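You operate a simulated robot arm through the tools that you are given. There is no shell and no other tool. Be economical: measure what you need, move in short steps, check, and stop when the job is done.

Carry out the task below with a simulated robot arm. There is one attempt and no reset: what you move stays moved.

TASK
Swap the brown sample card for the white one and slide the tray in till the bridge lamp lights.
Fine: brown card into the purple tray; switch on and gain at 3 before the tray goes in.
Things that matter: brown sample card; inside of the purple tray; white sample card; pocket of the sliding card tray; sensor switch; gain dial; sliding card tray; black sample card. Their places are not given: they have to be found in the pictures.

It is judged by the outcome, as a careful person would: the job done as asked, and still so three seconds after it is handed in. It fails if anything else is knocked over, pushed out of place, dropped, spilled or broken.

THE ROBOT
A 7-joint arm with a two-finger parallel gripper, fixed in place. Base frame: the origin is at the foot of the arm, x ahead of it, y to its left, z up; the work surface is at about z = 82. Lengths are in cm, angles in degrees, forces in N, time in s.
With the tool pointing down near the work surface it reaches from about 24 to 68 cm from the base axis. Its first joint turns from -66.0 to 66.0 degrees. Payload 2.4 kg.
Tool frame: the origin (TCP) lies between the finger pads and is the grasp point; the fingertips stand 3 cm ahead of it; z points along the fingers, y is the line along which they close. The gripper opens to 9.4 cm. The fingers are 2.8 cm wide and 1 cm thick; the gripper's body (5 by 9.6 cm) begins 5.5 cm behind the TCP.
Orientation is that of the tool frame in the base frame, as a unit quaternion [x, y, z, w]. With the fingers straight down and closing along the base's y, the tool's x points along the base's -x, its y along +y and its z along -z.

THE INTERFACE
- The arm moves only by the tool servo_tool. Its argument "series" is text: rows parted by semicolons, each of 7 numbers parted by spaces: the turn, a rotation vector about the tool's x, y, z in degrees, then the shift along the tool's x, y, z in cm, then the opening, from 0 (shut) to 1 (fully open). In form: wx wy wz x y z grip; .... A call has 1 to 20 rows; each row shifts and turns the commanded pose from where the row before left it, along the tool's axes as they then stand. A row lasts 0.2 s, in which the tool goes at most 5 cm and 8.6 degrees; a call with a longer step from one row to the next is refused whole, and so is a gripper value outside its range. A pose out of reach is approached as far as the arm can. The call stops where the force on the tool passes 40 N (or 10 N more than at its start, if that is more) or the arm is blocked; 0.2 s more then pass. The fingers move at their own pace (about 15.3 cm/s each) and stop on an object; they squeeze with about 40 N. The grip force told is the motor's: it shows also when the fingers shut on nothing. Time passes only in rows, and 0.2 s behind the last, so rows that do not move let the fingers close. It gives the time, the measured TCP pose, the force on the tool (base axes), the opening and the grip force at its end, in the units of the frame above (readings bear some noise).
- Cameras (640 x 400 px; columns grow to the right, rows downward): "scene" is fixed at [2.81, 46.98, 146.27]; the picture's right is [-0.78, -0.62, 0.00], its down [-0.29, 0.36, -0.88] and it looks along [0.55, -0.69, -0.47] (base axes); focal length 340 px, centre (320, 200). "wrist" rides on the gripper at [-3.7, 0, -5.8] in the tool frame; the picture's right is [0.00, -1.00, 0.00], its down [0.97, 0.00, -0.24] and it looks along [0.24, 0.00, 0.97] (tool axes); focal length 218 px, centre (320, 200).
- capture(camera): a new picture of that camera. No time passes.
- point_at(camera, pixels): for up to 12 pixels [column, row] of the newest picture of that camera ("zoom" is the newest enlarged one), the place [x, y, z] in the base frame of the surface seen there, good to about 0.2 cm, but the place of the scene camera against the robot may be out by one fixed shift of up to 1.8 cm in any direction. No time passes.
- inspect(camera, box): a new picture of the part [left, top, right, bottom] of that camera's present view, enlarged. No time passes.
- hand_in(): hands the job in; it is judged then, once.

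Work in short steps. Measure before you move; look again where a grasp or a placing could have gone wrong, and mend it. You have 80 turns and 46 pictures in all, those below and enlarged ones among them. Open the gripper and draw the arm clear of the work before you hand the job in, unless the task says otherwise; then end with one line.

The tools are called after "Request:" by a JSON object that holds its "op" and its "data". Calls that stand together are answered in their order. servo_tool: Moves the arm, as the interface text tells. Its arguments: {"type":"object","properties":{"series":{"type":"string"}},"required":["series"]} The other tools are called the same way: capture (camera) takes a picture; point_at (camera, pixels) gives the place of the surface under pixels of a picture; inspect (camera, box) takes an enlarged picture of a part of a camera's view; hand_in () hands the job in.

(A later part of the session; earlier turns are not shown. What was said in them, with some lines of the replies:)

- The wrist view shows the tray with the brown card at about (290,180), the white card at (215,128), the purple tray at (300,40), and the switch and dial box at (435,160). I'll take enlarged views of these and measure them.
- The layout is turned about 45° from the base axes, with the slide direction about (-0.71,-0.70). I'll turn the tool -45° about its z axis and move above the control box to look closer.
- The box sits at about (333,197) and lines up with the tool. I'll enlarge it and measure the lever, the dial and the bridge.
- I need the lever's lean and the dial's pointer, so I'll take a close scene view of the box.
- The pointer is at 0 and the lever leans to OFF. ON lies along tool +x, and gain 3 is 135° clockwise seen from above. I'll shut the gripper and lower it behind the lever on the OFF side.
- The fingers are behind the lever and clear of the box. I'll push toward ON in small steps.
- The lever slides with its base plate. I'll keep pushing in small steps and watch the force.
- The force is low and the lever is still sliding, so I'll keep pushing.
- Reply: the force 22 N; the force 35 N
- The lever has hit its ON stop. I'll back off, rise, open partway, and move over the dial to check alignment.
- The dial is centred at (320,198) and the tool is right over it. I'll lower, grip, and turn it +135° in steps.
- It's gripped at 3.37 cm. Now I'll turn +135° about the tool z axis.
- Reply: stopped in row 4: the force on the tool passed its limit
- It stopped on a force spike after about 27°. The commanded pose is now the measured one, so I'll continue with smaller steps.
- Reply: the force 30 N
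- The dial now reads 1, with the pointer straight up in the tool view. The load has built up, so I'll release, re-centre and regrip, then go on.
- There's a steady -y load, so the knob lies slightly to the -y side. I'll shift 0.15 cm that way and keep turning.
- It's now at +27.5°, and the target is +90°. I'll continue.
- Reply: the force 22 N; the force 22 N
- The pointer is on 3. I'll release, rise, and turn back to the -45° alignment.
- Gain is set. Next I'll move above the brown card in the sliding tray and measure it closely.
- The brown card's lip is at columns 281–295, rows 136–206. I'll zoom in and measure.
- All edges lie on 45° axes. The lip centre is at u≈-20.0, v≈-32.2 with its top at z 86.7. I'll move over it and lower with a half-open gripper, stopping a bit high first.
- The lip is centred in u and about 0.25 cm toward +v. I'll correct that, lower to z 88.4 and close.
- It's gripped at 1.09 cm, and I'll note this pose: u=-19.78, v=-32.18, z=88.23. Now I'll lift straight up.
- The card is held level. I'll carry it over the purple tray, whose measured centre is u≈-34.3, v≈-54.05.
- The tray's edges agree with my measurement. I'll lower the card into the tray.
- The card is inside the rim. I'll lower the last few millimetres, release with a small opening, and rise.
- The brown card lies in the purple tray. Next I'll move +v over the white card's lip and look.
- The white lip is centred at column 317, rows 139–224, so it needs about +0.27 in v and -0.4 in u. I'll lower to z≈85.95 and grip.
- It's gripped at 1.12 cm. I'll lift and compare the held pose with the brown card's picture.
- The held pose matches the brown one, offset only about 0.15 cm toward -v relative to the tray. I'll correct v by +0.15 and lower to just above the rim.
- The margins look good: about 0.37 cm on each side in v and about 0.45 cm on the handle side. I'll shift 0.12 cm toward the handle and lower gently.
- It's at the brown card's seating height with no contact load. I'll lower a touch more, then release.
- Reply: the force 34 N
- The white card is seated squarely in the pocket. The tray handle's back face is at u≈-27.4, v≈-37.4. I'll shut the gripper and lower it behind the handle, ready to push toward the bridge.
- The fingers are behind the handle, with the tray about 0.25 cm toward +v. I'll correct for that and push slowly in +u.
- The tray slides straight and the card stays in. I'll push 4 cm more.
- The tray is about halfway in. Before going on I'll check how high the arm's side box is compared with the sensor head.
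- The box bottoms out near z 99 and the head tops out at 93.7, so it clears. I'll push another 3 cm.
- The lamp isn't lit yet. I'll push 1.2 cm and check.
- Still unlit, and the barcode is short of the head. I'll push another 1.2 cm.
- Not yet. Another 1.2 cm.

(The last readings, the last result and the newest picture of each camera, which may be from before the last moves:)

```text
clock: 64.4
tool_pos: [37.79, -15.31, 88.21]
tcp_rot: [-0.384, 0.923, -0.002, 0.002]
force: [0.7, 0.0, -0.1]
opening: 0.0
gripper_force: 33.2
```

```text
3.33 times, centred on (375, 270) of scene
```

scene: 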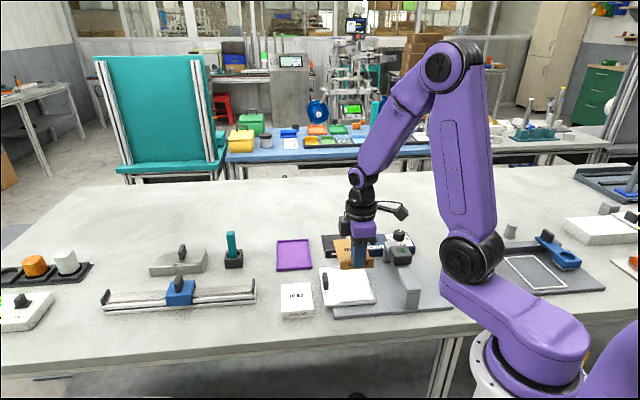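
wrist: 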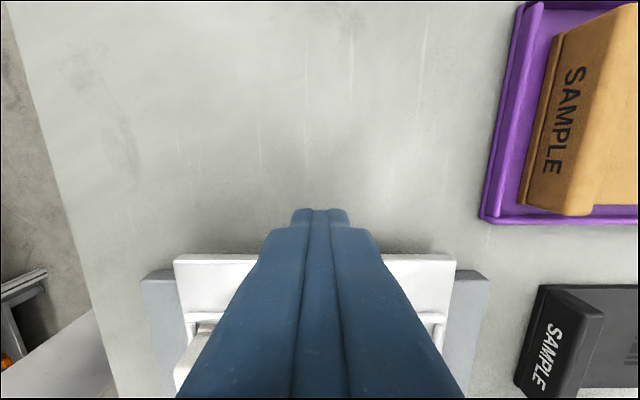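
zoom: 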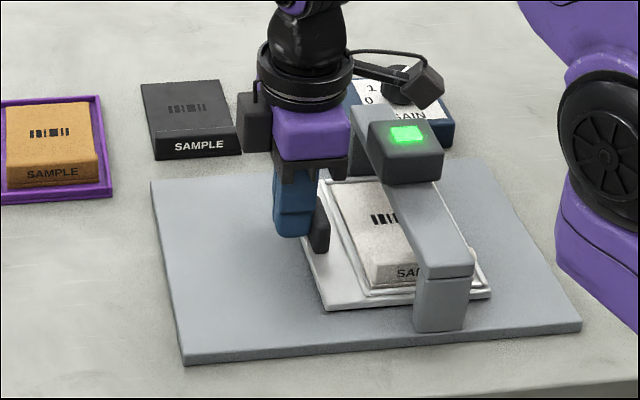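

The lamp is lit, so I'll stop pushing. I'll back away from the handle, rise, open, and check that it stays lit.

Request:
{"op": "servo_tool", "data": {"series": "0 0 0 -1 0 0 0;0 0 0 -2 0 0 0;0 0 0 0 0 -4 0;0 0 0 0 0 -4 0;0 0 0 0 0 -4 0;0 0 0 -2 0 -4 0.5;0 0 0 -2 0 -3 1;0 0 0 0 0 0 1;0 0 0 0 0 0 1;0 0 0 0 0 0 1;0 0 0 0 0 0 1;0 0 0 0 0 0 1;0 0 0 0 0 0 1;0 0 0 0 0 0 1;0 0 0 0 0 0 1"}}

Request:
{"op": "inspect", "data": {"camera": "scene", "box": [270, 200, 470, 330]}}

Request:
{"op": "capture", "data": {"camera": "wrist"}}

```text
clock: 67.6
tool_pos: [42.8, -10.17, 106.98]
tcp_rot: [-0.385, 0.923, -0.002, 0.001]
force: [0.0, -0.5, 0.4]
opening: 9.41
gripper_force: 0.0
```

```text
3.08 times, centred on (370, 265) of scene
```

zoom: 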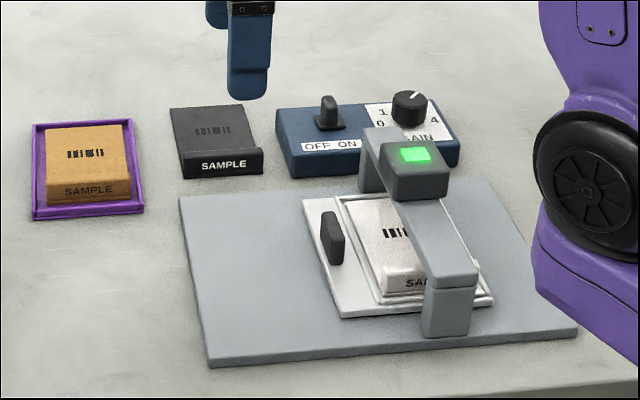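

```text
7 pictures are left
```

wrist: 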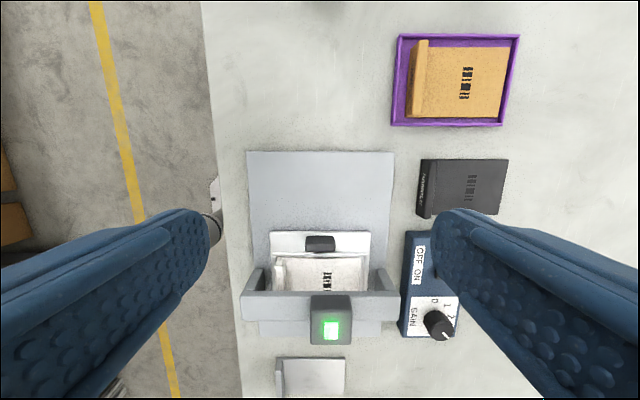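

The lamp stays lit, the brown card is in the purple tray, the switch is on, gain is at 3, and the arm is clear.

Request:
{"op": "hand_in", "data": {}}

```text
The job is handed in.
```

The job is handed in: the brown card is in the purple tray, the white card is in the slide tray, the switch is on with gain at 3, and I slid the tray in until the bridge lamp lit; it was still lit after the arm was clear.
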